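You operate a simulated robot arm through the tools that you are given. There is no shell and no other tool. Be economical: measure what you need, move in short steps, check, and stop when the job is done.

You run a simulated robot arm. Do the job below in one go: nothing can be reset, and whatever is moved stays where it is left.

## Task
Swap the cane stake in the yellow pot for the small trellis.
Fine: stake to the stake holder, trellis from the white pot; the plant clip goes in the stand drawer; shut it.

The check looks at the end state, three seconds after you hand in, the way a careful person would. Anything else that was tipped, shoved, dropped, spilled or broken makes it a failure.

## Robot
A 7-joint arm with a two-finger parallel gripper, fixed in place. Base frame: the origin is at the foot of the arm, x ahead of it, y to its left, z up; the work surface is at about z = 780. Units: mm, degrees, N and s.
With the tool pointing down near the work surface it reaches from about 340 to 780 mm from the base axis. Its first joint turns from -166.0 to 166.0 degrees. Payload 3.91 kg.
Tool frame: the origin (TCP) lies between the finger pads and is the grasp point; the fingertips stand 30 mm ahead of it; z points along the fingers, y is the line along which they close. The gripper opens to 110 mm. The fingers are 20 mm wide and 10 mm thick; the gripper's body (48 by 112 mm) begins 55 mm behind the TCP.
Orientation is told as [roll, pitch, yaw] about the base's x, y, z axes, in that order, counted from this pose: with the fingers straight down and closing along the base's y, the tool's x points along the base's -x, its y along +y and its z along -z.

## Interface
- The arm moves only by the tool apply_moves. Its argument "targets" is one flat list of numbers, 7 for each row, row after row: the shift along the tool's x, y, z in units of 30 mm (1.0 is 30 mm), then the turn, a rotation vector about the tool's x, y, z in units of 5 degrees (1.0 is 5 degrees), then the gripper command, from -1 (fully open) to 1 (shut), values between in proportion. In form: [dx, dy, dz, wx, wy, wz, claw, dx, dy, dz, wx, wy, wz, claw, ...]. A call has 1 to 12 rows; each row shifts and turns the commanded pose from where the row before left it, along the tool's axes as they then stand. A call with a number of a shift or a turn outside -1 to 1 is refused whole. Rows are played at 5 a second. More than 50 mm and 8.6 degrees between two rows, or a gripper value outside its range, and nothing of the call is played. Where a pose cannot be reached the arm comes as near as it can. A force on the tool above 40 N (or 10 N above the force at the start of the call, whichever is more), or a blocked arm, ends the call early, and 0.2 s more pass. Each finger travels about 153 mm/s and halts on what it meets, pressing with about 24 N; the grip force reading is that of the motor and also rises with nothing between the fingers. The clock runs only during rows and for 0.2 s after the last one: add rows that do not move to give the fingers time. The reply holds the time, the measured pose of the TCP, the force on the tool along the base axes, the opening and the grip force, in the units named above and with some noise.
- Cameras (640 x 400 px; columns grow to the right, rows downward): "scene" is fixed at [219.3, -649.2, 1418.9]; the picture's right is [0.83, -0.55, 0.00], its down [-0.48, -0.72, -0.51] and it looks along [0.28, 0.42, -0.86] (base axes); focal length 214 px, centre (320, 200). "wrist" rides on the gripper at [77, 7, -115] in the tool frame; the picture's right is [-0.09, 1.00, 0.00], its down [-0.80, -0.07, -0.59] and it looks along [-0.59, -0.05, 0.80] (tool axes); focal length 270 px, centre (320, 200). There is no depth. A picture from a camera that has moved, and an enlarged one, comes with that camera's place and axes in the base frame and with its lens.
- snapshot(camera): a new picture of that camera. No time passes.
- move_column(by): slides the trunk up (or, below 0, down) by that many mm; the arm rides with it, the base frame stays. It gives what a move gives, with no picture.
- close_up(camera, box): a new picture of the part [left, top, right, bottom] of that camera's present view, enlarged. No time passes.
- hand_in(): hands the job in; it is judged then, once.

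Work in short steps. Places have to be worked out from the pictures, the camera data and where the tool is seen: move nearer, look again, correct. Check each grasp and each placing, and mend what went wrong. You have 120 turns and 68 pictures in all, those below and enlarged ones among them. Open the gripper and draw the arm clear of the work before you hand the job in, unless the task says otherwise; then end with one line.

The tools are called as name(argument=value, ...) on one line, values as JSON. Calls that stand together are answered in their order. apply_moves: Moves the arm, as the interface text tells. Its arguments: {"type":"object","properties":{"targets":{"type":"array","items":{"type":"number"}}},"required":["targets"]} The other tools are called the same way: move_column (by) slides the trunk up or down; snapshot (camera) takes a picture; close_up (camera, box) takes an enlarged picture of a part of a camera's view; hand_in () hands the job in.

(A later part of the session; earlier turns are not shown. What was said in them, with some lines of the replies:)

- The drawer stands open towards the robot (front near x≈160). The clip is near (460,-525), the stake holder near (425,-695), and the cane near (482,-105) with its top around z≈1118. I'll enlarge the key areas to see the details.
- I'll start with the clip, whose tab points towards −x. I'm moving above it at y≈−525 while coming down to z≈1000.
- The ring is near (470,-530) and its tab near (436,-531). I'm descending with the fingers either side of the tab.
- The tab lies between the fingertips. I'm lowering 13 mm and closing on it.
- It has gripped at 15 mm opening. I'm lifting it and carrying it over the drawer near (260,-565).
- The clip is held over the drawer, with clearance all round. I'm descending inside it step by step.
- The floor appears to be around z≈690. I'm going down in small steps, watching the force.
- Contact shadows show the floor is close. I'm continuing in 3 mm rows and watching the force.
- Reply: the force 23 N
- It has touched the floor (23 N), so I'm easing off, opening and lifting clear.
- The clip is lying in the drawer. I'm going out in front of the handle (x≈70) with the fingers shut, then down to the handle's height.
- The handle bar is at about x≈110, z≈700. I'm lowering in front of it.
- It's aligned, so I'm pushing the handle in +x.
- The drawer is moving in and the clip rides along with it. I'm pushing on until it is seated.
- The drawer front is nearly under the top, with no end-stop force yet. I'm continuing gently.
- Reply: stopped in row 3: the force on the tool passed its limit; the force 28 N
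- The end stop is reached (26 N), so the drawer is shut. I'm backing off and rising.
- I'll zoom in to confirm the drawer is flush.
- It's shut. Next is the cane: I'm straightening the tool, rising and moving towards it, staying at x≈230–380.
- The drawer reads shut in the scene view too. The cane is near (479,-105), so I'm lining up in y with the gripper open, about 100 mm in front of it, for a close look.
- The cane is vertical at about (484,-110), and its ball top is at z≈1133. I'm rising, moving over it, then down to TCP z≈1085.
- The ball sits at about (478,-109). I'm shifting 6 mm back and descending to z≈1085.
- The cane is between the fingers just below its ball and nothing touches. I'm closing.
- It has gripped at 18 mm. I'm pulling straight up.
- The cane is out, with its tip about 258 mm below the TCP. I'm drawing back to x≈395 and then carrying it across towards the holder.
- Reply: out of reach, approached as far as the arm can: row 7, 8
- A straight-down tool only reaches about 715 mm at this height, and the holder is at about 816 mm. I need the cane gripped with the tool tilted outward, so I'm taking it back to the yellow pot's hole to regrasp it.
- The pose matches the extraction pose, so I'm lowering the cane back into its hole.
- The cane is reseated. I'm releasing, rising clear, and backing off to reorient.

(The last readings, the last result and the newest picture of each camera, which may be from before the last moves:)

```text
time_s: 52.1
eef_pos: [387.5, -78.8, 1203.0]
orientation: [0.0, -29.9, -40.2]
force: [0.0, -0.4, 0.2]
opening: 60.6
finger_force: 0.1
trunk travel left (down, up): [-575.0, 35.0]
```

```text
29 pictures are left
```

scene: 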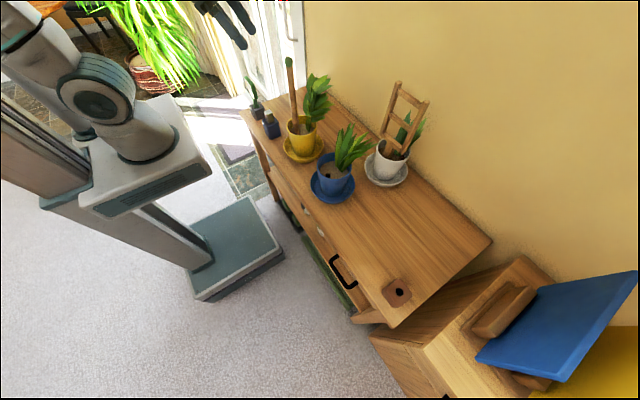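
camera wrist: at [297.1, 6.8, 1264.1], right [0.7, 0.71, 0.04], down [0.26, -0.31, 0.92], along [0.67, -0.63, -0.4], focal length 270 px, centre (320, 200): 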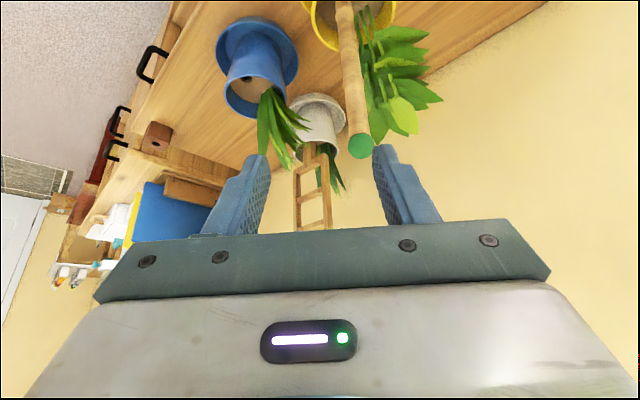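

Tool is tilted 30° and yawed −40°. I'm dropping to z≈1085 about 100 mm behind the cane along the approach line.

apply_moves(targets=[0.575, 0.289, 0.803, 0, 0, 0, -0.1, 0.575, 0.289, 0.803, 0, 0, 0, -0.1, 0.575, 0.289, 0.803, 0, 0, 0, -0.1, 0.575, 0.289, 0.803, 0, 0, 0, -0.1, -0.722, 0, 0.417, 0, 0, 0, -0.1, -0.722, 0, 0.417, 0, 0, 0, -0.1, 0, 0, 0, 0, 0, 0, -0.1])

snapshot(camera="wrist")

close_up(camera="scene", box=[230, 10, 390, 130])

```text
time_s: 53.7
eef_pos: [439.8, -76.4, 1086.3]
orientation: [-0.2, -30.0, -40.0]
force: [0.6, 0.3, 0.2]
opening: 60.3
finger_force: 0.2
trunk travel left (down, up): [-575.0, 35.0]
```

```text
28 pictures are left
camera wrist: at [349.7, 8.2, 1146.3], right [0.7, 0.71, 0.04], down [0.26, -0.31, 0.92], along [0.67, -0.63, -0.4], focal length 270 px, centre (320, 200)
```

wrist: 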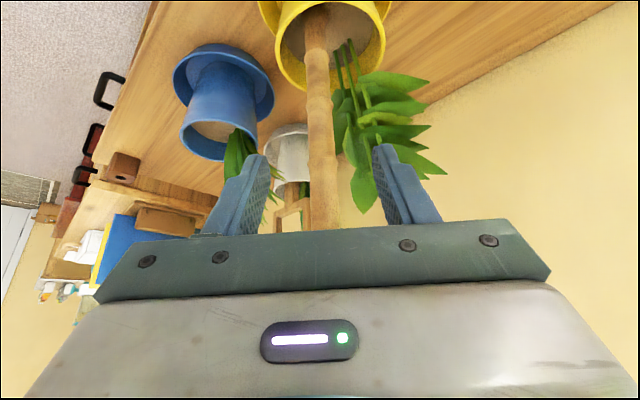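

```text
3.33 times, centred on (310, 70) of scene
camera zoom: at [219.3, -649.2, 1418.9], right [0.83, -0.55, 0.0], down [-0.48, -0.72, -0.51], along [0.28, 0.42, -0.86], focal length 715 px, centre (353, 633)
```

zoom: 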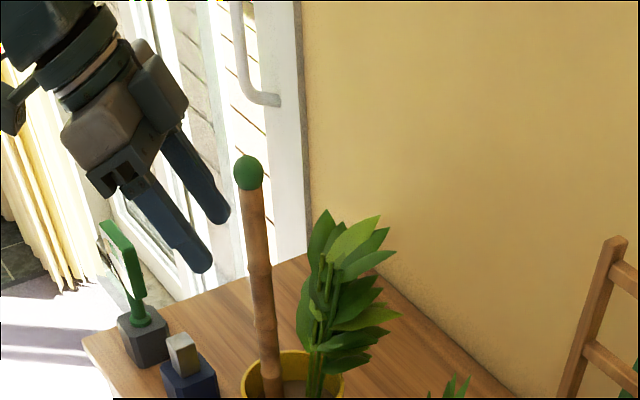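

The cane is centred between the fingers and 50 mm ahead. I'm moving forward onto it, then closing.

apply_moves(targets=[-0.722, 0, 0.417, 0, 0, 0, -0.1, -0.722, 0, 0.417, 0, 0, 0, -0.1, 0, 0, 0, 0, 0, 0, -0.1, 0, 0, 0, 0, 0, 0, 0.4, 0, 0, 0, 0, 0, 0, 0.7, 0, 0, 0, 0, 0, 0, 1, 0, 0, 0, 0, 0, 0, 1])

close_up(camera="scene", box=[230, 10, 390, 130])

```text
time_s: 55.3
eef_pos: [477.7, -109.5, 1085.3]
orientation: [0.0, -30.1, -40.1]
force: [0.0, 0.7, -0.3]
opening: 24.1
finger_force: 23.8
trunk travel left (down, up): [-575.0, 35.0]
```

```text
3.33 times, centred on (310, 70) of scene
camera zoom: at [219.3, -649.2, 1418.9], right [0.83, -0.55, 0.0], down [-0.48, -0.72, -0.51], along [0.28, 0.42, -0.86], focal length 715 px, centre (353, 633)
```

zoom: 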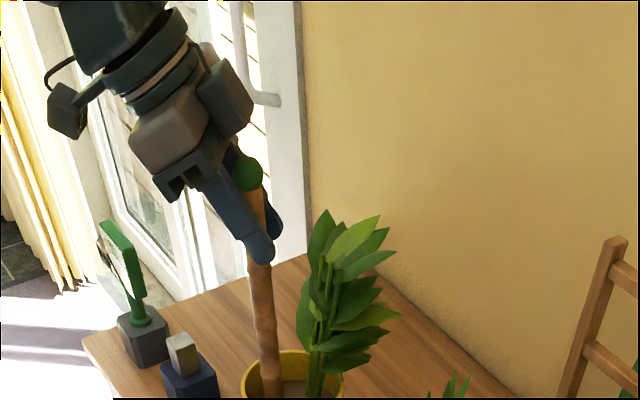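

24 mm means the ball itself is pinched. I'm opening, shifting 9 mm down and 4 mm back so the pads take the cane, then closing again.

apply_moves(targets=[0, 0, 0, 0, 0, 0, 0.5, 0, 0, 0, 0, 0, 0, 0.2, 0, 0, 0, 0, 0, 0, 0.2, 0.266, 0, 0.193, 0, 0, 0, 0.2, 0, 0, 0, 0, 0, 0, 0.2, 0, 0, 0, 0, 0, 0, 0.6, 0, 0, 0, 0, 0, 0, 1, 0, 0, 0, 0, 0, 0, 1, 0, 0, 0, 0, 0, 0, 1])

close_up(camera="scene", box=[230, 10, 390, 130])

```text
time_s: 57.3
eef_pos: [474.5, -106.8, 1077.4]
orientation: [0.0, -29.9, -40.1]
force: [0.0, -0.3, -0.2]
opening: 24.2
finger_force: 24.3
trunk travel left (down, up): [-575.0, 35.0]
```

```text
3.33 times, centred on (310, 70) of scene
camera zoom: at [219.3, -649.2, 1418.9], right [0.83, -0.55, 0.0], down [-0.48, -0.72, -0.51], along [0.28, 0.42, -0.86], focal length 715 px, centre (353, 633)
```

zoom: 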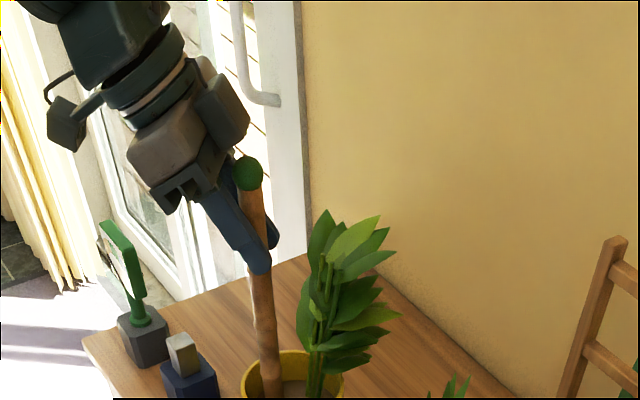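

The ball is clear but the opening is still 24 mm, so the cane isn't round to the gripper: it measured 18 mm when gripped square. I'll use yaw −90° (closing along x, tilting towards −y) instead. I'm opening, retreating and turning.

apply_moves(targets=[0, 0, 0, 0, 0, 0, 0.6, 0, 0, 0, 0, 0, 0, 0.2, 0, 0, 0, 0, 0, 0, -0.1, 0, 0, 0, 0, 0, 0, -0.1, 0.722, 0, -0.417, 0, 0, 0, -0.1, 0.722, 0, -0.417, 0, 0, 0, -0.1, 0.722, 0, -0.417, 0, 0, 0, -0.1, 0.722, 0, -0.417, 0, 0, 0, -0.1, 0, 0, 0, 0, 0, 0, -0.1])

apply_moves(targets=[0, 0, 0, 0.5, 0, 0.866, -0.1, 0, 0, 0, 0.5, 0, 0.866, -0.1, 0, 0, 0, 0.5, 0, 0.866, -0.1, 0, 0, 0, 0.5, 0, 0.866, -0.1, 0, 0, 0, 0.5, 0, 0.866, -0.1, 0, 0, 0, 0.5, 0, 0.866, -0.1, 0, 0, 0, 0.5, 0, 0.866, -0.1, 0, 0, 0, 0.5, 0, 0.866, -0.1, 0, 0, 0, 0.5, 0, 0.866, -0.1, 0, 0, 0, 0.5, 0, 0.866, -0.1, 0, 0, 0, 0, 0, 0, -0.1])

```text
time_s: 59.3
eef_pos: [397.5, -41.2, 1075.3]
orientation: [0.0, -30.1, -40.1]
force: [-0.9, -0.1, -0.2]
opening: 60.4
finger_force: 0.0
trunk travel left (down, up): [-575.0, 35.0]
```

```text
time_s: 61.7
eef_pos: [398.4, -42.2, 1076.2]
orientation: [0.0, -30.0, -90.3]
force: [0.1, 0.1, -0.4]
opening: 60.6
finger_force: 0.0
trunk travel left (down, up): [-575.0, 35.0]
```

I'm shifting sideways to x≈478, behind the cane, for a look.

apply_moves(targets=[0.253, 0.663, -0.146, 0, 0, 0, -0.1, 0.253, 0.663, -0.146, 0, 0, 0, -0.1, 0.253, 0.663, -0.146, 0, 0, 0, -0.1, 0.253, 0.663, -0.146, 0, 0, 0, -0.1, 0, 0, 0, 0, 0, 0, -0.1])

snapshot(camera="wrist")

```text
time_s: 62.9
eef_pos: [477.3, -6.2, 1077.1]
orientation: [0.0, -30.0, -90.2]
force: [0.2, 0.1, -0.2]
opening: 60.6
finger_force: 0.1
trunk travel left (down, up): [-575.0, 35.0]
```

```text
24 pictures are left
camera wrist: at [484.5, 115.8, 1137.6], right [1.0, -0.08, 0.04], down [-0.07, -0.4, 0.92], along [-0.06, -0.91, -0.4], focal length 270 px, centre (320, 200)
```

wrist: 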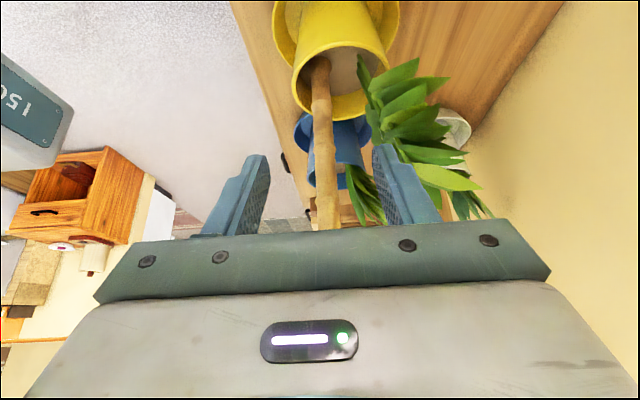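

It's centred. I'm narrowing to 40 mm, advancing 99 mm along −y, then closing.

apply_moves(targets=[-0.714, 0, 0.4125, 0, 0, 0, 0.27, -0.714, 0, 0.4125, 0, 0, 0, 0.27, -0.714, 0, 0.4125, 0, 0, 0, 0.27, -0.714, 0, 0.4125, 0, 0, 0, 0.27, 0, 0, 0, 0, 0, 0, 0.27, 0, 0, 0, 0, 0, 0, 0.6, 0, 0, 0, 0, 0, 0, 1, 0, 0, 0, 0, 0, 0, 1, 0, 0, 0, 0, 0, 0, 1])

close_up(camera="scene", box=[230, 10, 390, 130])

```text
time_s: 64.9
eef_pos: [476.2, -106.4, 1075.5]
orientation: [0.1, -30.0, -90.1]
force: [-0.4, -0.4, 0.5]
opening: 17.9
finger_force: 23.7
trunk travel left (down, up): [-575.0, 35.0]
```

```text
3.33 times, centred on (310, 70) of scene
camera zoom: at [219.3, -649.2, 1418.9], right [0.83, -0.55, 0.0], down [-0.48, -0.72, -0.51], along [0.28, 0.42, -0.86], focal length 715 px, centre (353, 633)
```

zoom: 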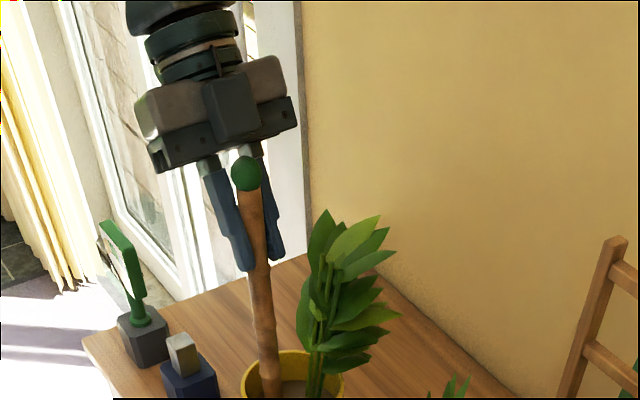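

It has gripped at 17.9 mm with the ball free. I'm lifting vertically about 108 mm, then going back to x≈395.

apply_moves(targets=[-0.25, 0, -0.433, 0, 0, 0, 1, -0.25, 0, -0.433, 0, 0, 0, 1, -0.25, 0, -0.433, 0, 0, 0, 1, -0.3, 0, -0.52, 0, 0, 0, 1, -0.3, 0, -0.52, 0, 0, 0, 1, -0.45, 0, -0.78, 0, 0, 0, 1, 0, -0.9, 0, 0, 0, 0, 1, 0, -0.9, 0, 0, 0, 0, 1, 0, -0.9, 0, 0, 0, 0, 1, 0, 0, 0, 0, 0, 0, 1])

snapshot(camera="scene")

```text
time_s: 67.1
eef_pos: [396.0, -105.9, 1185.4]
orientation: [-0.1, -29.9, -90.1]
force: [0.4, 0.2, -0.8]
opening: 17.8
finger_force: 24.3
trunk travel left (down, up): [-575.0, 35.0]
```

```text
22 pictures are left
```

scene: 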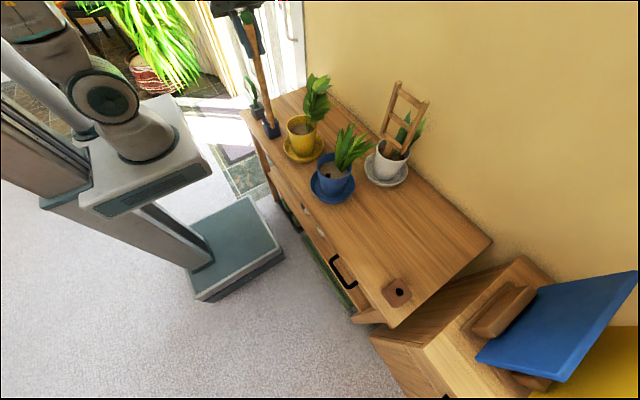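

The cane is held upright. I'm carrying it along −y.

apply_moves(targets=[-0.866, 0, 0.5, 0, 0, 0, 1, -0.866, 0, 0.5, 0, 0, 0, 1, -0.866, 0, 0.5, 0, 0, 0, 1, -0.866, 0, 0.5, 0, 0, 0, 1, -0.866, 0, 0.5, 0, 0, 0, 1, -0.866, 0, 0.5, 0, 0, 0, 1, -0.866, 0, 0.5, 0, 0, 0, 1, -0.866, 0, 0.5, 0, 0, 0, 1, -0.866, 0, 0.5, 0, 0, 0, 1, -0.866, 0, 0.5, 0, 0, 0, 1, -0.866, 0, 0.5, 0, 0, 0, 1, -0.866, 0, 0.5, 0, 0, 0, 1])

apply_moves(targets=[-0.866, 0, 0.5, 0, 0, 0, 1, -0.616, 0, 0.933, 0, 0, 0, 1, -0.616, 0, 0.933, 0, 0, 0, 1, -0.616, 0, 0.933, 0, 0, 0, 1, -0.616, 0, 0.933, 0, 0, 0, 1, -0.866, 0.3, 0.5, 0, 0, 0, 1, -0.866, 0.3, 0.5, 0, 0, 0, 1, 0, 0, 0, 0, 0, 0, 1])

snapshot(camera="wrist")

close_up(camera="scene", box=[320, 180, 480, 340])

```text
time_s: 69.7
eef_pos: [396.7, -467.0, 1185.0]
orientation: [0.0, -30.0, -90.1]
force: [1.1, -0.6, -0.3]
opening: 17.7
finger_force: 24.0
trunk travel left (down, up): [-575.0, 35.0]
```

```text
time_s: 71.5
eef_pos: [412.6, -674.6, 1127.2]
orientation: [0.0, -30.0, -90.1]
force: [-0.4, -0.3, -1.4]
opening: 17.8
finger_force: 23.3
trunk travel left (down, up): [-575.0, 35.0]
```

```text
21 pictures are left
camera wrist: at [419.6, -551.7, 1186.8], right [1.0, -0.08, 0.04], down [-0.07, -0.4, 0.92], along [-0.05, -0.91, -0.4], focal length 270 px, centre (320, 200)
```

wrist: 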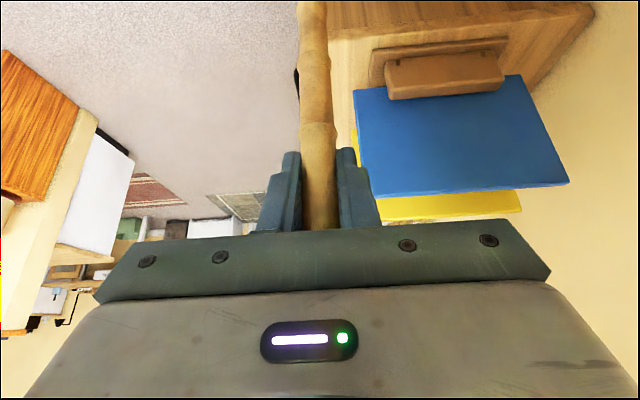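

```text
2.50 times, centred on (400, 260) of scene
camera zoom: at [219.3, -649.2, 1418.9], right [0.83, -0.55, 0.0], down [-0.48, -0.72, -0.51], along [0.28, 0.42, -0.86], focal length 536 px, centre (120, 50)
```

zoom: 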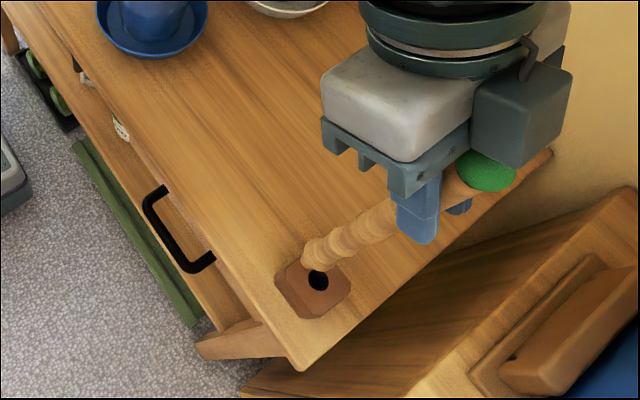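

The cane tip projects where predicted, near (413,-677,881), and the hole comes out at (428,-700,832) from several views. I'm moving over it, lowering to just above and checking.

apply_moves(targets=[-0.329, 0.25, 0.19, 0, 0, 0, 1, -0.329, 0.25, 0.19, 0, 0, 0, 1, 0, 0, 0, 0, 0, 0, 1, 0.3, 0, 0.52, 0, 0, 0, 1, 0.25, 0, 0.433, 0, 0, 0, 1, 0, 0, 0, 0, 0, 0, 1])

close_up(camera="scene", box=[360, 250, 440, 320])

```text
time_s: 72.9
eef_pos: [427.4, -698.2, 1091.1]
orientation: [0.0, -30.0, -90.1]
force: [0.3, 0.3, -0.5]
opening: 17.7
finger_force: 24.5
trunk travel left (down, up): [-575.0, 35.0]
```

```text
5.71 times, centred on (400, 285) of scene
camera zoom: at [219.3, -649.2, 1418.9], right [0.83, -0.55, 0.0], down [-0.48, -0.72, -0.51], along [0.28, 0.42, -0.86], focal length 1226 px, centre (-137, -286)
```

zoom: 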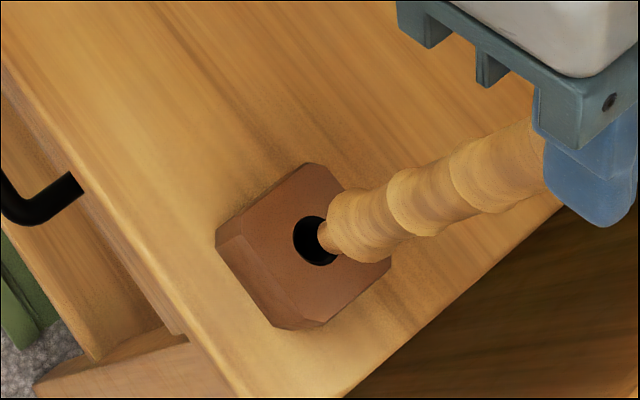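

Tip and hole line up along the line of sight. I'm lowering slowly.

apply_moves(targets=[0.12, 0, 0.208, 0, 0, 0, 1, 0.12, 0, 0.208, 0, 0, 0, 1, 0.12, 0, 0.208, 0, 0, 0, 1, 0, 0, 0, 0, 0, 0, 1])

close_up(camera="scene", box=[360, 250, 440, 320])

```text
time_s: 73.9
eef_pos: [427.3, -698.1, 1069.9]
orientation: [0.0, -30.1, -90.1]
force: [-0.6, 0.0, -1.4]
opening: 17.7
finger_force: 24.3
trunk travel left (down, up): [-575.0, 35.0]
```

```text
5.71 times, centred on (400, 285) of scene
camera zoom: at [219.3, -649.2, 1418.9], right [0.83, -0.55, 0.0], down [-0.48, -0.72, -0.51], along [0.28, 0.42, -0.86], focal length 1226 px, centre (-137, -286)
```

zoom: 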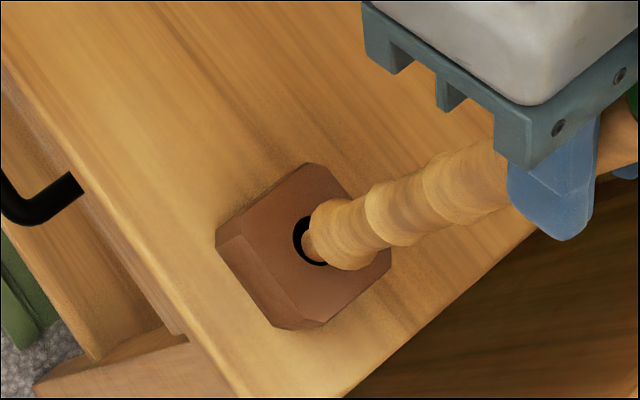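

The tip is in the hole and there's no force. I'm continuing down in 6 mm rows.

apply_moves(targets=[0.1, 0, 0.173, 0, 0, 0, 1, 0.1, 0, 0.173, 0, 0, 0, 1, 0.1, 0, 0.173, 0, 0, 0, 1, 0, 0, 0, 0, 0, 0, 1])

apply_moves(targets=[0.08, 0, 0.139, 0, 0, 0, 1, 0.05, 0, 0.087, 0, 0, 0, 1, 0.05, 0, 0.087, 0, 0, 0, 1, 0, 0, 0, 0, 0, 0, 1])

close_up(camera="scene", box=[360, 240, 460, 320])

```text
time_s: 74.9
eef_pos: [428.0, -699.3, 1051.4]
orientation: [0.1, -30.0, -90.1]
force: [1.5, 0.1, -2.4]
opening: 17.7
finger_force: 23.7
trunk travel left (down, up): [-575.0, 35.0]
```

```text
time_s: 75.9
eef_pos: [428.1, -698.5, 1041.1]
orientation: [0.0, -29.9, -90.1]
force: [2.3, 0.2, -0.9]
opening: 17.5
finger_force: 23.9
trunk travel left (down, up): [-575.0, 35.0]
```

```text
5.00 times, centred on (410, 280) of scene
camera zoom: at [219.3, -649.2, 1418.9], right [0.83, -0.55, 0.0], down [-0.48, -0.72, -0.51], along [0.28, 0.42, -0.86], focal length 1072 px, centre (-130, -200)
```

zoom: 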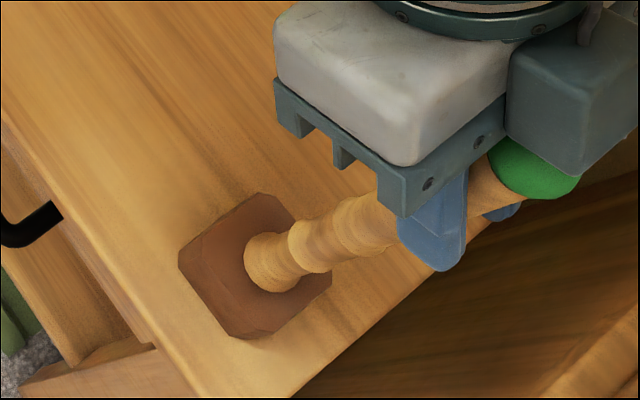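

The shoulder is nearly on the block. I'm pressing in 2 mm rows until it touches.

apply_moves(targets=[0.033, 0, 0.058, 0, 0, 0, 1, 0.033, 0, 0.058, 0, 0, 0, 1, 0.033, 0, 0.058, 0, 0, 0, 1, 0, 0, 0, 0, 0, 0, 1])

```text
time_s: 76.9
eef_pos: [428.9, -699.7, 1034.8]
orientation: [0.0, -30.0, -90.1]
force: [1.4, -0.8, -0.6]
opening: 17.5
finger_force: 23.5
trunk travel left (down, up): [-575.0, 35.0]
```

apply_moves(targets=[0.033, 0, 0.058, 0, 0, 0, 1, 0.033, 0, 0.058, 0, 0, 0, 1, 0.033, 0, 0.058, 0, 0, 0, 1, 0, 0, 0, 0, 0, 0, 1])

close_up(camera="scene", box=[360, 240, 460, 320])

```text
time_s: 77.9
eef_pos: [427.5, -698.6, 1033.4]
orientation: [0.1, -30.4, -90.1]
force: [1.5, 0.7, 16.5]
opening: 17.4
finger_force: 23.4
trunk travel left (down, up): [-575.0, 35.0]
```

```text
5.00 times, centred on (410, 280) of scene
camera zoom: at [219.3, -649.2, 1418.9], right [0.83, -0.55, 0.0], down [-0.48, -0.72, -0.51], along [0.28, 0.42, -0.86], focal length 1072 px, centre (-130, -200)
```

zoom: 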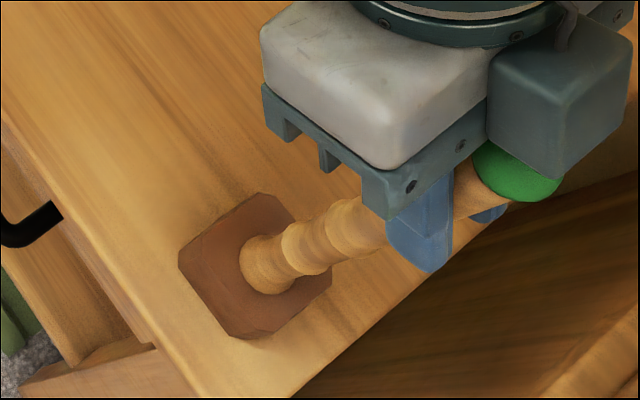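

It's seated with 16 N of contact. I'm easing the press, opening and backing away along +y.

apply_moves(targets=[-0.06, 0, -0.104, 0, 0, 0, 1, 0, 0, 0, 0, 0, 0, 0.6, 0, 0, 0, 0, 0, 0, 0.2, 0, 0, 0, 0, 0, 0, 0.2, 0.433, 0, -0.25, 0, 0, 0, 0.2, 0.433, 0, -0.25, 0, 0, 0, 0.2, 0.866, 0, -0.5, 0, 0, 0, 0.2, 0.866, 0, -0.5, 0, 0, 0, 0.2, 0.866, 0, -0.5, 0, 0, 0, 0.2, 0, 0, 0, 0, 0, 0, 0.2])

snapshot(camera="scene")

snapshot(camera="wrist")

```text
time_s: 80.1
eef_pos: [427.4, -579.0, 1033.1]
orientation: [0.0, -30.0, -90.2]
force: [0.0, 0.8, 0.5]
opening: 43.9
finger_force: 0.0
trunk travel left (down, up): [-575.0, 35.0]
```

```text
15 pictures are left
```

scene: 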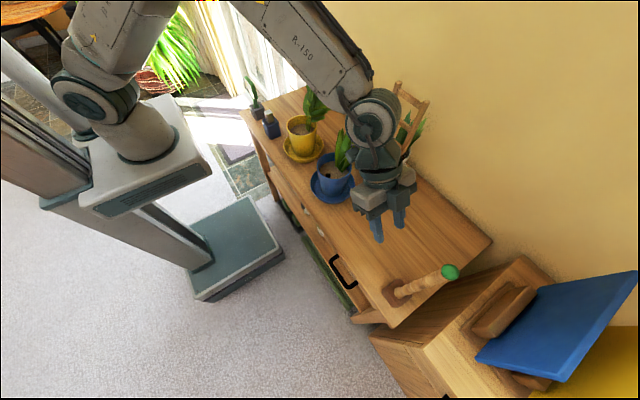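

```text
14 pictures are left
camera wrist: at [434.8, -455.7, 1093.6], right [1.0, -0.08, 0.04], down [-0.07, -0.4, 0.92], along [-0.06, -0.92, -0.4], focal length 270 px, centre (320, 200)
```

wrist: 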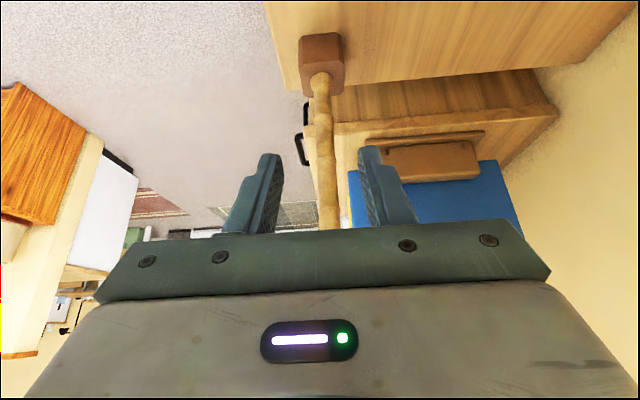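

The cane stands in its holder. The trellis appears to lie in the plane x≈668, spanning y≈−322…−415 with its top at z≈1112 and a peg below. I'll keep this orientation (closing along x, tilted towards −y), raise the trunk for reach, rise and move to its +y side for a look.

move_column(by=35)

apply_moves(targets=[-0.458, 0, -0.794, 0, 0, 0, -0.1, -0.458, 0, -0.794, 0, 0, 0, -0.1, -0.458, 0, -0.794, 0, 0, 0, -0.1, -0.458, 0, -0.794, 0, 0, 0, -0.1, 0, 0, 0, 0, 0, 0, -0.1])

apply_moves(targets=[0.722, 0.67, -0.417, 0, 0, 0, -0.1, 0.722, 0.67, -0.417, 0, 0, 0, -0.1, 0.722, 0.67, -0.417, 0, 0, 0, -0.1, 0.722, 0.67, -0.417, 0, 0, 0, -0.1, 0.722, 0.67, -0.417, 0, 0, 0, -0.1, 0.722, 0.67, -0.417, 0, 0, 0, -0.1, 0.722, 0.67, -0.417, 0, 0, 0, -0.1, 0.722, 0.67, -0.417, 0, 0, 0, -0.1, 0.722, 0.67, -0.417, 0, 0, 0, -0.1, 0.722, 0.67, -0.417, 0, 0, 0, -0.1, 0.722, 0.67, -0.417, 0, 0, 0, -0.1, 0.722, 0.67, -0.417, 0, 0, 0, -0.1])

snapshot(camera="wrist")

```text
time_s: 80.9
eef_pos: [427.7, -579.0, 1067.8]
orientation: [-0.1, -30.0, -90.1]
force: [0.5, -0.2, 0.0]
opening: 44.2
finger_force: 0.0
trunk travel left (down, up): [-610.0, 0.0]
```

```text
time_s: 82.1
eef_pos: [427.0, -578.9, 1177.5]
orientation: [-0.2, -30.1, -90.1]
force: [0.3, -1.2, 0.0]
opening: 60.7
finger_force: 0.1
trunk travel left (down, up): [-610.0, 0.0]
```

```text
time_s: 84.7
eef_pos: [670.9, -277.7, 1176.7]
orientation: [-0.1, -30.0, -90.1]
force: [0.0, -0.4, -0.1]
opening: 60.8
finger_force: 0.1
trunk travel left (down, up): [-610.0, 0.0]
```

```text
13 pictures are left
camera wrist: at [677.6, -154.1, 1237.6], right [1.0, -0.08, 0.04], down [-0.07, -0.4, 0.92], along [-0.05, -0.92, -0.4], focal length 270 px, centre (320, 200)
```

wrist: 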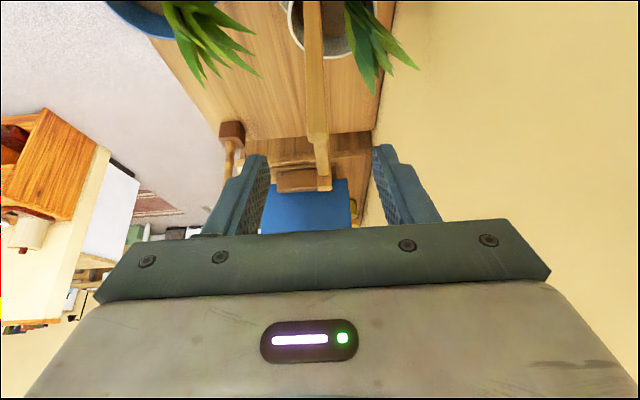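

The trellis plane is at x≈667, parallel to y, with its top at z≈1113. I'm moving above the bar's centre at y≈−368 and lowering to TCP z≈1092 so the pads straddle the top bar.

apply_moves(targets=[-0.653, -0.03, 0.377, 0, 0, 0, 0.1, -0.653, -0.03, 0.377, 0, 0, 0, 0.1, -0.653, -0.03, 0.377, 0, 0, 0, 0.1, -0.653, -0.03, 0.377, 0, 0, 0, 0.1, 0.354, 0, 0.611, 0, 0, 0, 0.1, 0.354, 0, 0.611, 0, 0, 0, 0.1, 0.354, 0, 0.611, 0, 0, 0, 0.1, 0.354, 0, 0.611, 0, 0, 0, 0.1, 0, 0, 0, 0, 0, 0, 0.1])

close_up(camera="scene", box=[340, 50, 460, 190])

```text
time_s: 86.7
eef_pos: [666.8, -368.7, 1091.4]
orientation: [-0.1, -30.0, -90.2]
force: [-0.4, 0.0, 0.2]
opening: 49.7
finger_force: 0.1
trunk travel left (down, up): [-610.0, 0.0]
```

```text
2.86 times, centred on (400, 120) of scene
camera zoom: at [219.3, -649.2, 1418.9], right [0.83, -0.55, 0.0], down [-0.48, -0.72, -0.51], along [0.28, 0.42, -0.86], focal length 613 px, centre (91, 429)
```

zoom: 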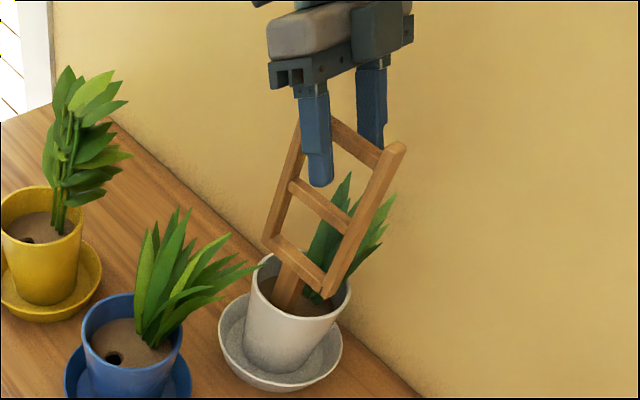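

The fingers straddle the top bar. I'm closing.

apply_moves(targets=[0, 0, 0, 0, 0, 0, 0.4, 0, 0, 0, 0, 0, 0, 0.7, 0, 0, 0, 0, 0, 0, 1, 0, 0, 0, 0, 0, 0, 1, 0, 0, 0, 0, 0, 0, 1])

close_up(camera="scene", box=[340, 50, 460, 190])

```text
time_s: 87.9
eef_pos: [666.3, -370.0, 1093.1]
orientation: [0.0, -30.0, -90.2]
force: [-0.1, -0.2, 0.2]
opening: 11.2
finger_force: 23.8
trunk travel left (down, up): [-610.0, 0.0]
```

```text
2.86 times, centred on (400, 120) of scene
camera zoom: at [219.3, -649.2, 1418.9], right [0.83, -0.55, 0.0], down [-0.48, -0.72, -0.51], along [0.28, 0.42, -0.86], focal length 613 px, centre (91, 429)
```

zoom: 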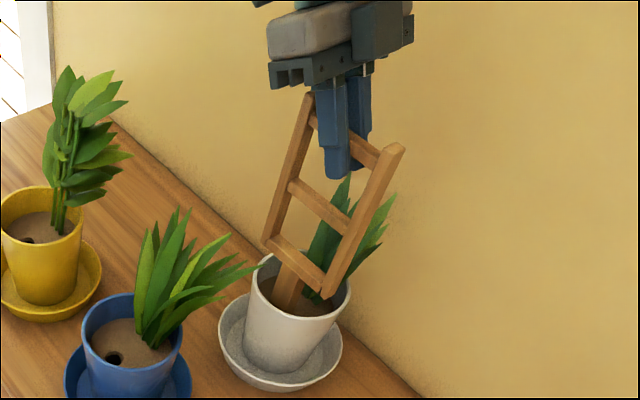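

It has gripped the 11 mm bar. I'm lifting straight up 90 mm.

apply_moves(targets=[-0.2, 0, -0.346, 0, 0, 0, 1, -0.2, 0, -0.346, 0, 0, 0, 1, -0.25, 0, -0.433, 0, 0, 0, 1, -0.25, 0, -0.433, 0, 0, 0, 1, -0.3, 0, -0.52, 0, 0, 0, 1, -0.3, 0, -0.52, 0, 0, 0, 1, 0, 0, 0, 0, 0, 0, 1])

close_up(camera="scene", box=[300, 30, 460, 190])

```text
time_s: 89.5
eef_pos: [667.3, -369.8, 1182.4]
orientation: [0.0, -30.0, -90.1]
force: [-0.9, 0.5, -1.0]
opening: 11.3
finger_force: 24.3
trunk travel left (down, up): [-610.0, 0.0]
```

```text
2.50 times, centred on (380, 110) of scene
camera zoom: at [219.3, -649.2, 1418.9], right [0.83, -0.55, 0.0], down [-0.48, -0.72, -0.51], along [0.28, 0.42, -0.86], focal length 536 px, centre (170, 425)
```

zoom: 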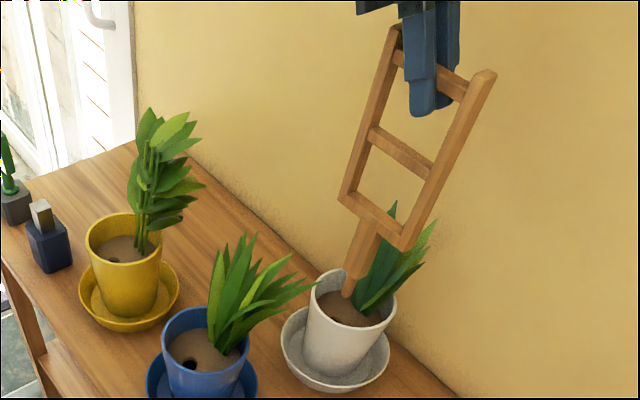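

It's free, with the peg tip at about (667,-371,925), 257 mm below the TCP. I'm steering round the blue plant: diagonally to (600,-440), then back to x≈395.

apply_moves(targets=[-0.673, -0.744, 0.389, 0, 0, 0, 1, -0.673, -0.744, 0.389, 0, 0, 0, 1, -0.673, -0.744, 0.389, 0, 0, 0, 1, 0, -0.976, 0, 0, 0, 0, 1, 0, -0.976, 0, 0, 0, 0, 1, 0, -0.976, 0, 0, 0, 0, 1, 0, -0.976, 0, 0, 0, 0, 1, 0, -0.976, 0, 0, 0, 0, 1, 0, -0.976, 0, 0, 0, 0, 1, 0, -0.976, 0, 0, 0, 0, 1, 0, 0, 0, 0, 0, 0, 1])

apply_moves(targets=[0.866, 0, -0.5, 0, 0, 0, 1, 0.866, 0, -0.5, 0, 0, 0, 1, 0.866, 0, -0.5, 0, 0, 0, 1, 0.866, 0, -0.5, 0, 0, 0, 1, 0.866, 0, -0.5, 0, 0, 0, 1, 0.866, 0, -0.5, 0, 0, 0, 1, 0.866, 0, -0.5, 0, 0, 0, 1, 0.866, 0, -0.5, 0, 0, 0, 1, 0.866, 0, -0.5, 0, 0, 0, 1, 0.866, 0, -0.5, 0, 0, 0, 1, 0.866, 0, -0.5, 0, 0, 0, 1, 0, 0, 0, 0, 0, 0, 1])

snapshot(camera="scene")

```text
time_s: 91.9
eef_pos: [394.1, -437.5, 1182.2]
orientation: [-0.1, -30.0, -90.1]
force: [-0.4, 0.0, -0.7]
opening: 10.9
finger_force: 24.5
trunk travel left (down, up): [-610.0, 0.0]
```

```text
time_s: 94.5
eef_pos: [394.3, -109.2, 1182.4]
orientation: [0.0, -30.0, -90.2]
force: [0.1, 0.4, -0.6]
opening: 11.3
finger_force: 24.4
trunk travel left (down, up): [-610.0, 0.0]
```

```text
9 pictures are left
```

scene: 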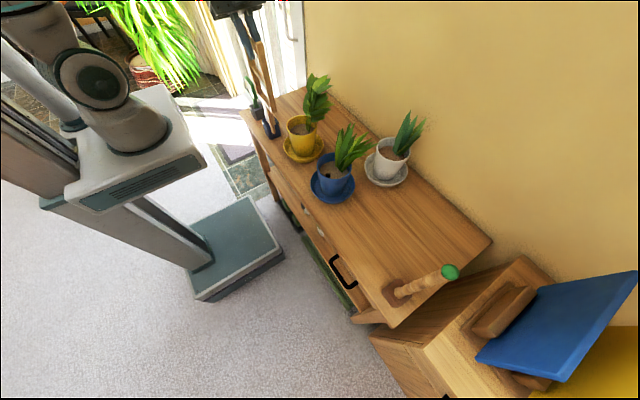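

Nothing has been disturbed. I'm moving in over the yellow pot's hole at (477,-109).

apply_moves(targets=[0, 0.7, 0, 0, 0, 0, 1, 0, 0.7, 0, 0, 0, 0, 1, 0, 0.7, 0, 0, 0, 0, 1, 0.02, 0.66, -0.012, 0, 0, 0, 1, 0, 0, 0, 0, 0, 0, 1, 0.2, 0, 0.346, 0, 0, 0, 1, 0.2, 0, 0.346, 0, 0, 0, 1, 0, 0, 0, 0, 0, 0, 1])

close_up(camera="scene", box=[260, 70, 360, 170])

close_up(camera="wrist", box=[220, 0, 420, 220])

```text
time_s: 96.3
eef_pos: [476.9, -109.9, 1158.5]
orientation: [0.0, -30.0, -90.1]
force: [-0.3, 0.7, -1.3]
opening: 11.5
finger_force: 24.0
trunk travel left (down, up): [-610.0, 0.0]
```

```text
4.00 times, centred on (310, 120) of scene
camera zoom: at [219.3, -649.2, 1418.9], right [0.83, -0.55, 0.0], down [-0.48, -0.72, -0.51], along [0.28, 0.42, -0.86], focal length 858 px, centre (360, 520)
```

zoom: 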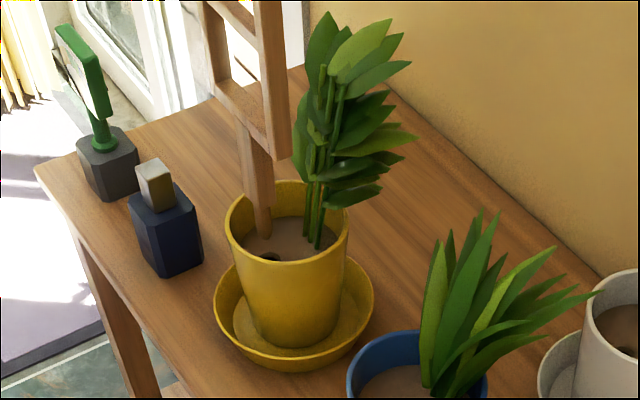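

```text
1.82 times, centred on (320, 110) of wrist
camera zoom: at [484.2, 15.3, 1219.5], right [1.0, -0.08, 0.04], down [-0.07, -0.4, 0.92], along [-0.05, -0.92, -0.4], focal length 491 px, centre (320, 364)
```

zoom: 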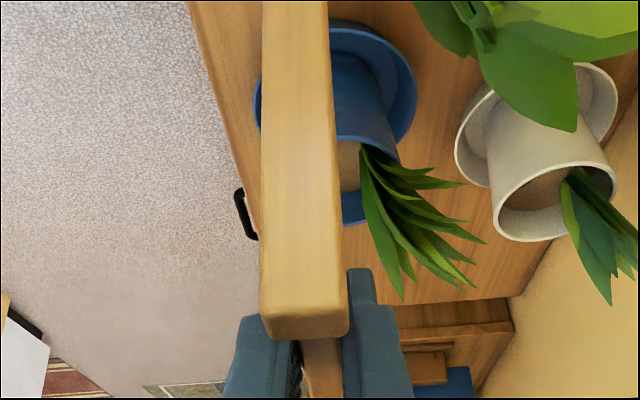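

I'll zoom closer on the tip and hole before inserting.

close_up(camera="scene", box=[312, 120, 336, 142])

```text
16.00 times, centred on (324, 131) of scene
camera zoom: at [219.3, -649.2, 1418.9], right [0.83, -0.55, 0.0], down [-0.48, -0.72, -0.51], along [0.28, 0.42, -0.86], focal length 3432 px, centre (256, 1304)
```

zoom: 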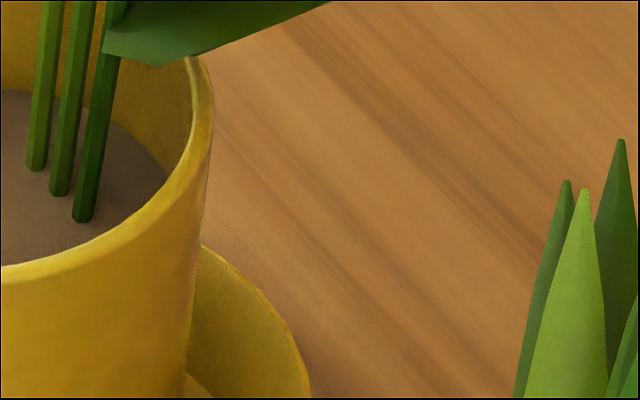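

I got the mapping wrong; the spot is at scene (297,131).

close_up(camera="scene", box=[281, 120, 313, 140])

```text
16.00 times, centred on (297, 130) of scene
camera zoom: at [219.3, -649.2, 1418.9], right [0.83, -0.55, 0.0], down [-0.48, -0.72, -0.51], along [0.28, 0.42, -0.86], focal length 3432 px, centre (688, 1320)
```

zoom: 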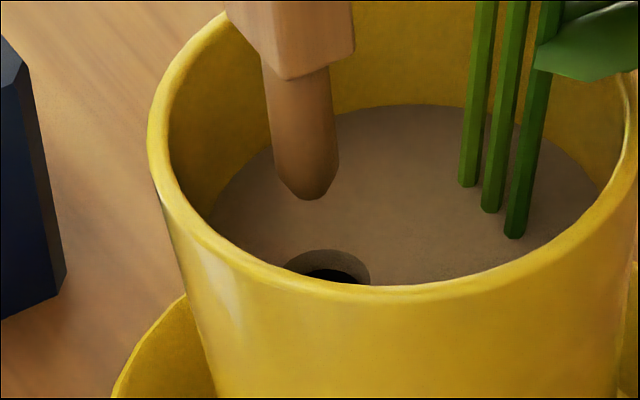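

Peg and hole are both clearly visible: peg ≈14 mm, hole ≈20 mm. Dropping straight down would put the peg about 1.3 mm short in x, so I'm correcting that and lowering until the tip enters.

apply_moves(targets=[0, 0.042, 0, 0, 0, 0, 1, 0.133, 0, 0.231, 0, 0, 0, 1, 0.133, 0, 0.231, 0, 0, 0, 1, 0.1, 0, 0.173, 0, 0, 0, 1, 0.1, 0, 0.173, 0, 0, 0, 1, 0, 0, 0, 0, 0, 0, 1])

close_up(camera="scene", box=[281, 120, 313, 140])

```text
time_s: 97.7
eef_pos: [478.4, -107.5, 1130.2]
orientation: [0.1, -30.1, -90.1]
force: [-0.7, -0.6, -0.4]
opening: 11.5
finger_force: 24.1
trunk travel left (down, up): [-610.0, 0.0]
```

```text
16.00 times, centred on (297, 130) of scene
camera zoom: at [219.3, -649.2, 1418.9], right [0.83, -0.55, 0.0], down [-0.48, -0.72, -0.51], along [0.28, 0.42, -0.86], focal length 3432 px, centre (688, 1320)
```

zoom: 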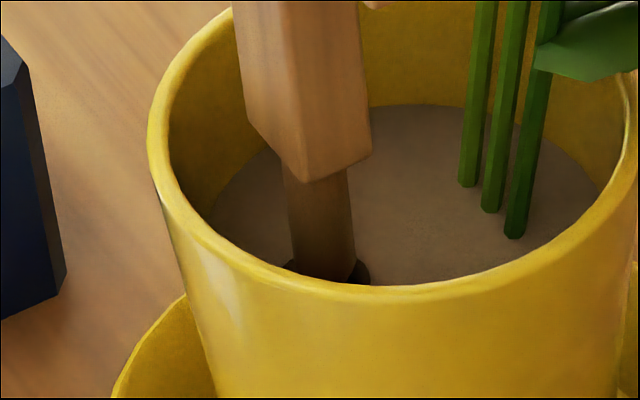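

The peg is entering the hole nearly centred. I'm lowering in small rows.

apply_moves(targets=[0.1, 0.02, 0.173, 0, 0, 0, 1, 0.1, 0, 0.173, 0, 0, 0, 1, 0.1, 0, 0.173, 0, 0, 0, 1, 0.1, 0, 0.173, 0, 0, 0, 1, 0, 0, 0, 0, 0, 0, 1])

apply_moves(targets=[0.06, 0, 0.104, 0, 0, 0, 1, 0.06, 0, 0.104, 0, 0, 0, 1, 0.04, 0, 0.07, 0, 0, 0, 1, 0, 0, 0, 0, 0, 0, 1])

```text
time_s: 98.9
eef_pos: [479.9, -108.6, 1107.0]
orientation: [0.0, -30.0, -90.1]
force: [-0.9, -0.4, -0.9]
opening: 11.2
finger_force: 23.3
trunk travel left (down, up): [-610.0, 0.0]
```

```text
time_s: 99.9
eef_pos: [479.6, -107.5, 1096.6]
orientation: [0.0, -30.0, -90.0]
force: [-0.2, -0.3, 0.8]
opening: 11.4
finger_force: 24.1
trunk travel left (down, up): [-610.0, 0.0]
```

No force yet; I'm going on in 2 mm rows until it seats.

apply_moves(targets=[0.033, 0, 0.058, 0, 0, 0, 1, 0.033, 0, 0.058, 0, 0, 0, 1, 0, 0, 0, 0, 0, 0, 1])

apply_moves(targets=[0.025, 0, 0.043, 0, 0, 0, 1, 0.025, 0, 0.043, 0, 0, 0, 1, 0, 0, 0, 0, 0, 0, 1])

```text
time_s: 100.7
eef_pos: [480.0, -107.6, 1092.1]
orientation: [-0.1, -29.9, -90.2]
force: [1.0, 0.2, -0.4]
opening: 11.6
finger_force: 24.1
trunk travel left (down, up): [-610.0, 0.0]
```

```text
time_s: 101.5
eef_pos: [478.9, -107.8, 1091.7]
orientation: [0.2, -30.1, -90.3]
force: [0.1, -0.4, 23.6]
opening: 11.7
finger_force: 24.2
trunk travel left (down, up): [-610.0, 0.0]
```

Seated (24 N) at the same height as in the white pot. I'm easing off, opening and rising clear.

apply_moves(targets=[-0.035, 0, -0.06, 0, 0, 0, 1, 0, 0, 0, 0, 0, 0, 0.7, 0, 0, 0, 0, 0, 0, 0.4, 0, 0, 0, 0, 0, 0, 0.25, 0, 0, 0, 0, 0, 0, 0.25, -0.3, 0, -0.52, 0, 0, 0, 0.25, -0.5, 0, -0.866, 0, 0, 0, 0.25, -0.5, 0, -0.866, 0, 0, 0, 0.25, 0, 0, -1, 0, 0, 0, 0.25, 0, 0, -1, 0, 0, 0, 0.25, 0, 0, 0, 0, 0, 0, 0.25])

close_up(camera="scene", box=[230, 30, 430, 190])

```text
time_s: 103.9
eef_pos: [480.7, -77.6, 1222.7]
orientation: [0.0, -30.0, -90.1]
force: [-0.4, -1.1, -0.3]
opening: 41.3
finger_force: 0.1
trunk travel left (down, up): [-610.0, 0.0]
```

```text
2.50 times, centred on (330, 110) of scene
camera zoom: at [219.3, -649.2, 1418.9], right [0.83, -0.55, 0.0], down [-0.48, -0.72, -0.51], along [0.28, 0.42, -0.86], focal length 536 px, centre (295, 425)
```

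zoom: 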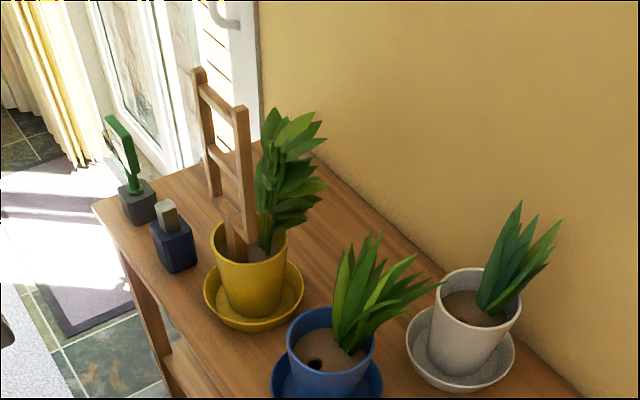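

The trellis stands upright in the yellow pot. I'm drawing the arm back, then a final overall check.

apply_moves(targets=[0, -1, 0, 0, 0, 0, -0.5, 0, -1, 0, 0, 0, 0, -0.5, 0, -1, 0, 0, 0, 0, -0.5, 0, -1, 0, 0, 0, 0, -0.5, 0, -1, 0, 0, 0, 0, -0.5, 0, 0, 0, 0, 0, 0, -0.5])

snapshot(camera="scene")

close_up(camera="scene", box=[280, 200, 480, 360])

```text
time_s: 105.3
eef_pos: [328.6, -78.5, 1222.4]
orientation: [0.0, -30.0, -90.1]
force: [-0.4, 0.9, -0.1]
opening: 82.5
finger_force: 0.1
trunk travel left (down, up): [-610.0, 0.0]
```

```text
2 pictures are left
```

scene: 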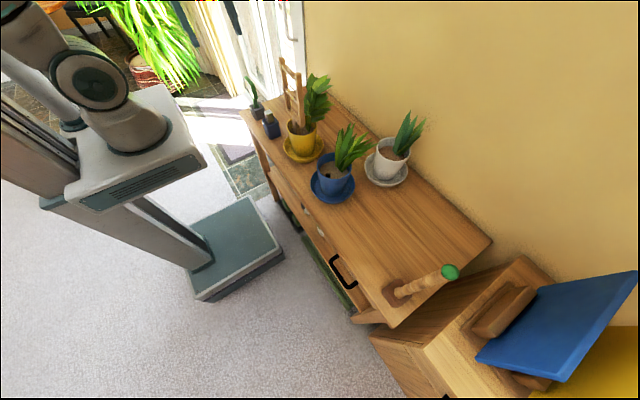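

```text
2.50 times, centred on (380, 280) of scene
camera zoom: at [219.3, -649.2, 1418.9], right [0.83, -0.55, 0.0], down [-0.48, -0.72, -0.51], along [0.28, 0.42, -0.86], focal length 536 px, centre (170, 0)
```

zoom: 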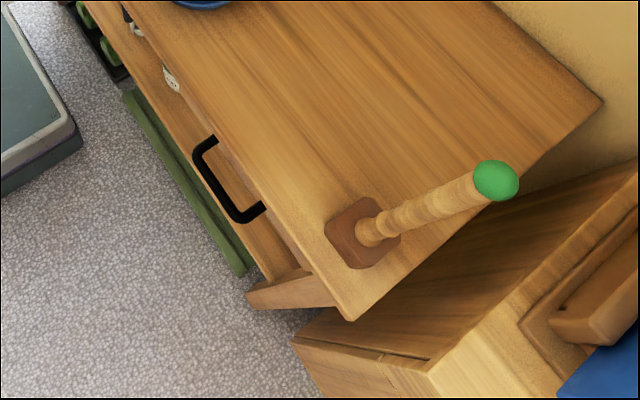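

The cane is in its holder, the trellis is in the yellow pot, the clip is in the shut drawer, and nothing else has moved. I'm handing in.

hand_in()

```text
The job is handed in.
```

The cane stake now stands in the stake holder, the small trellis is in the yellow pot, and the plant clip is in the stand drawer, which is shut; I saw nothing else disturbed in the final pictures.
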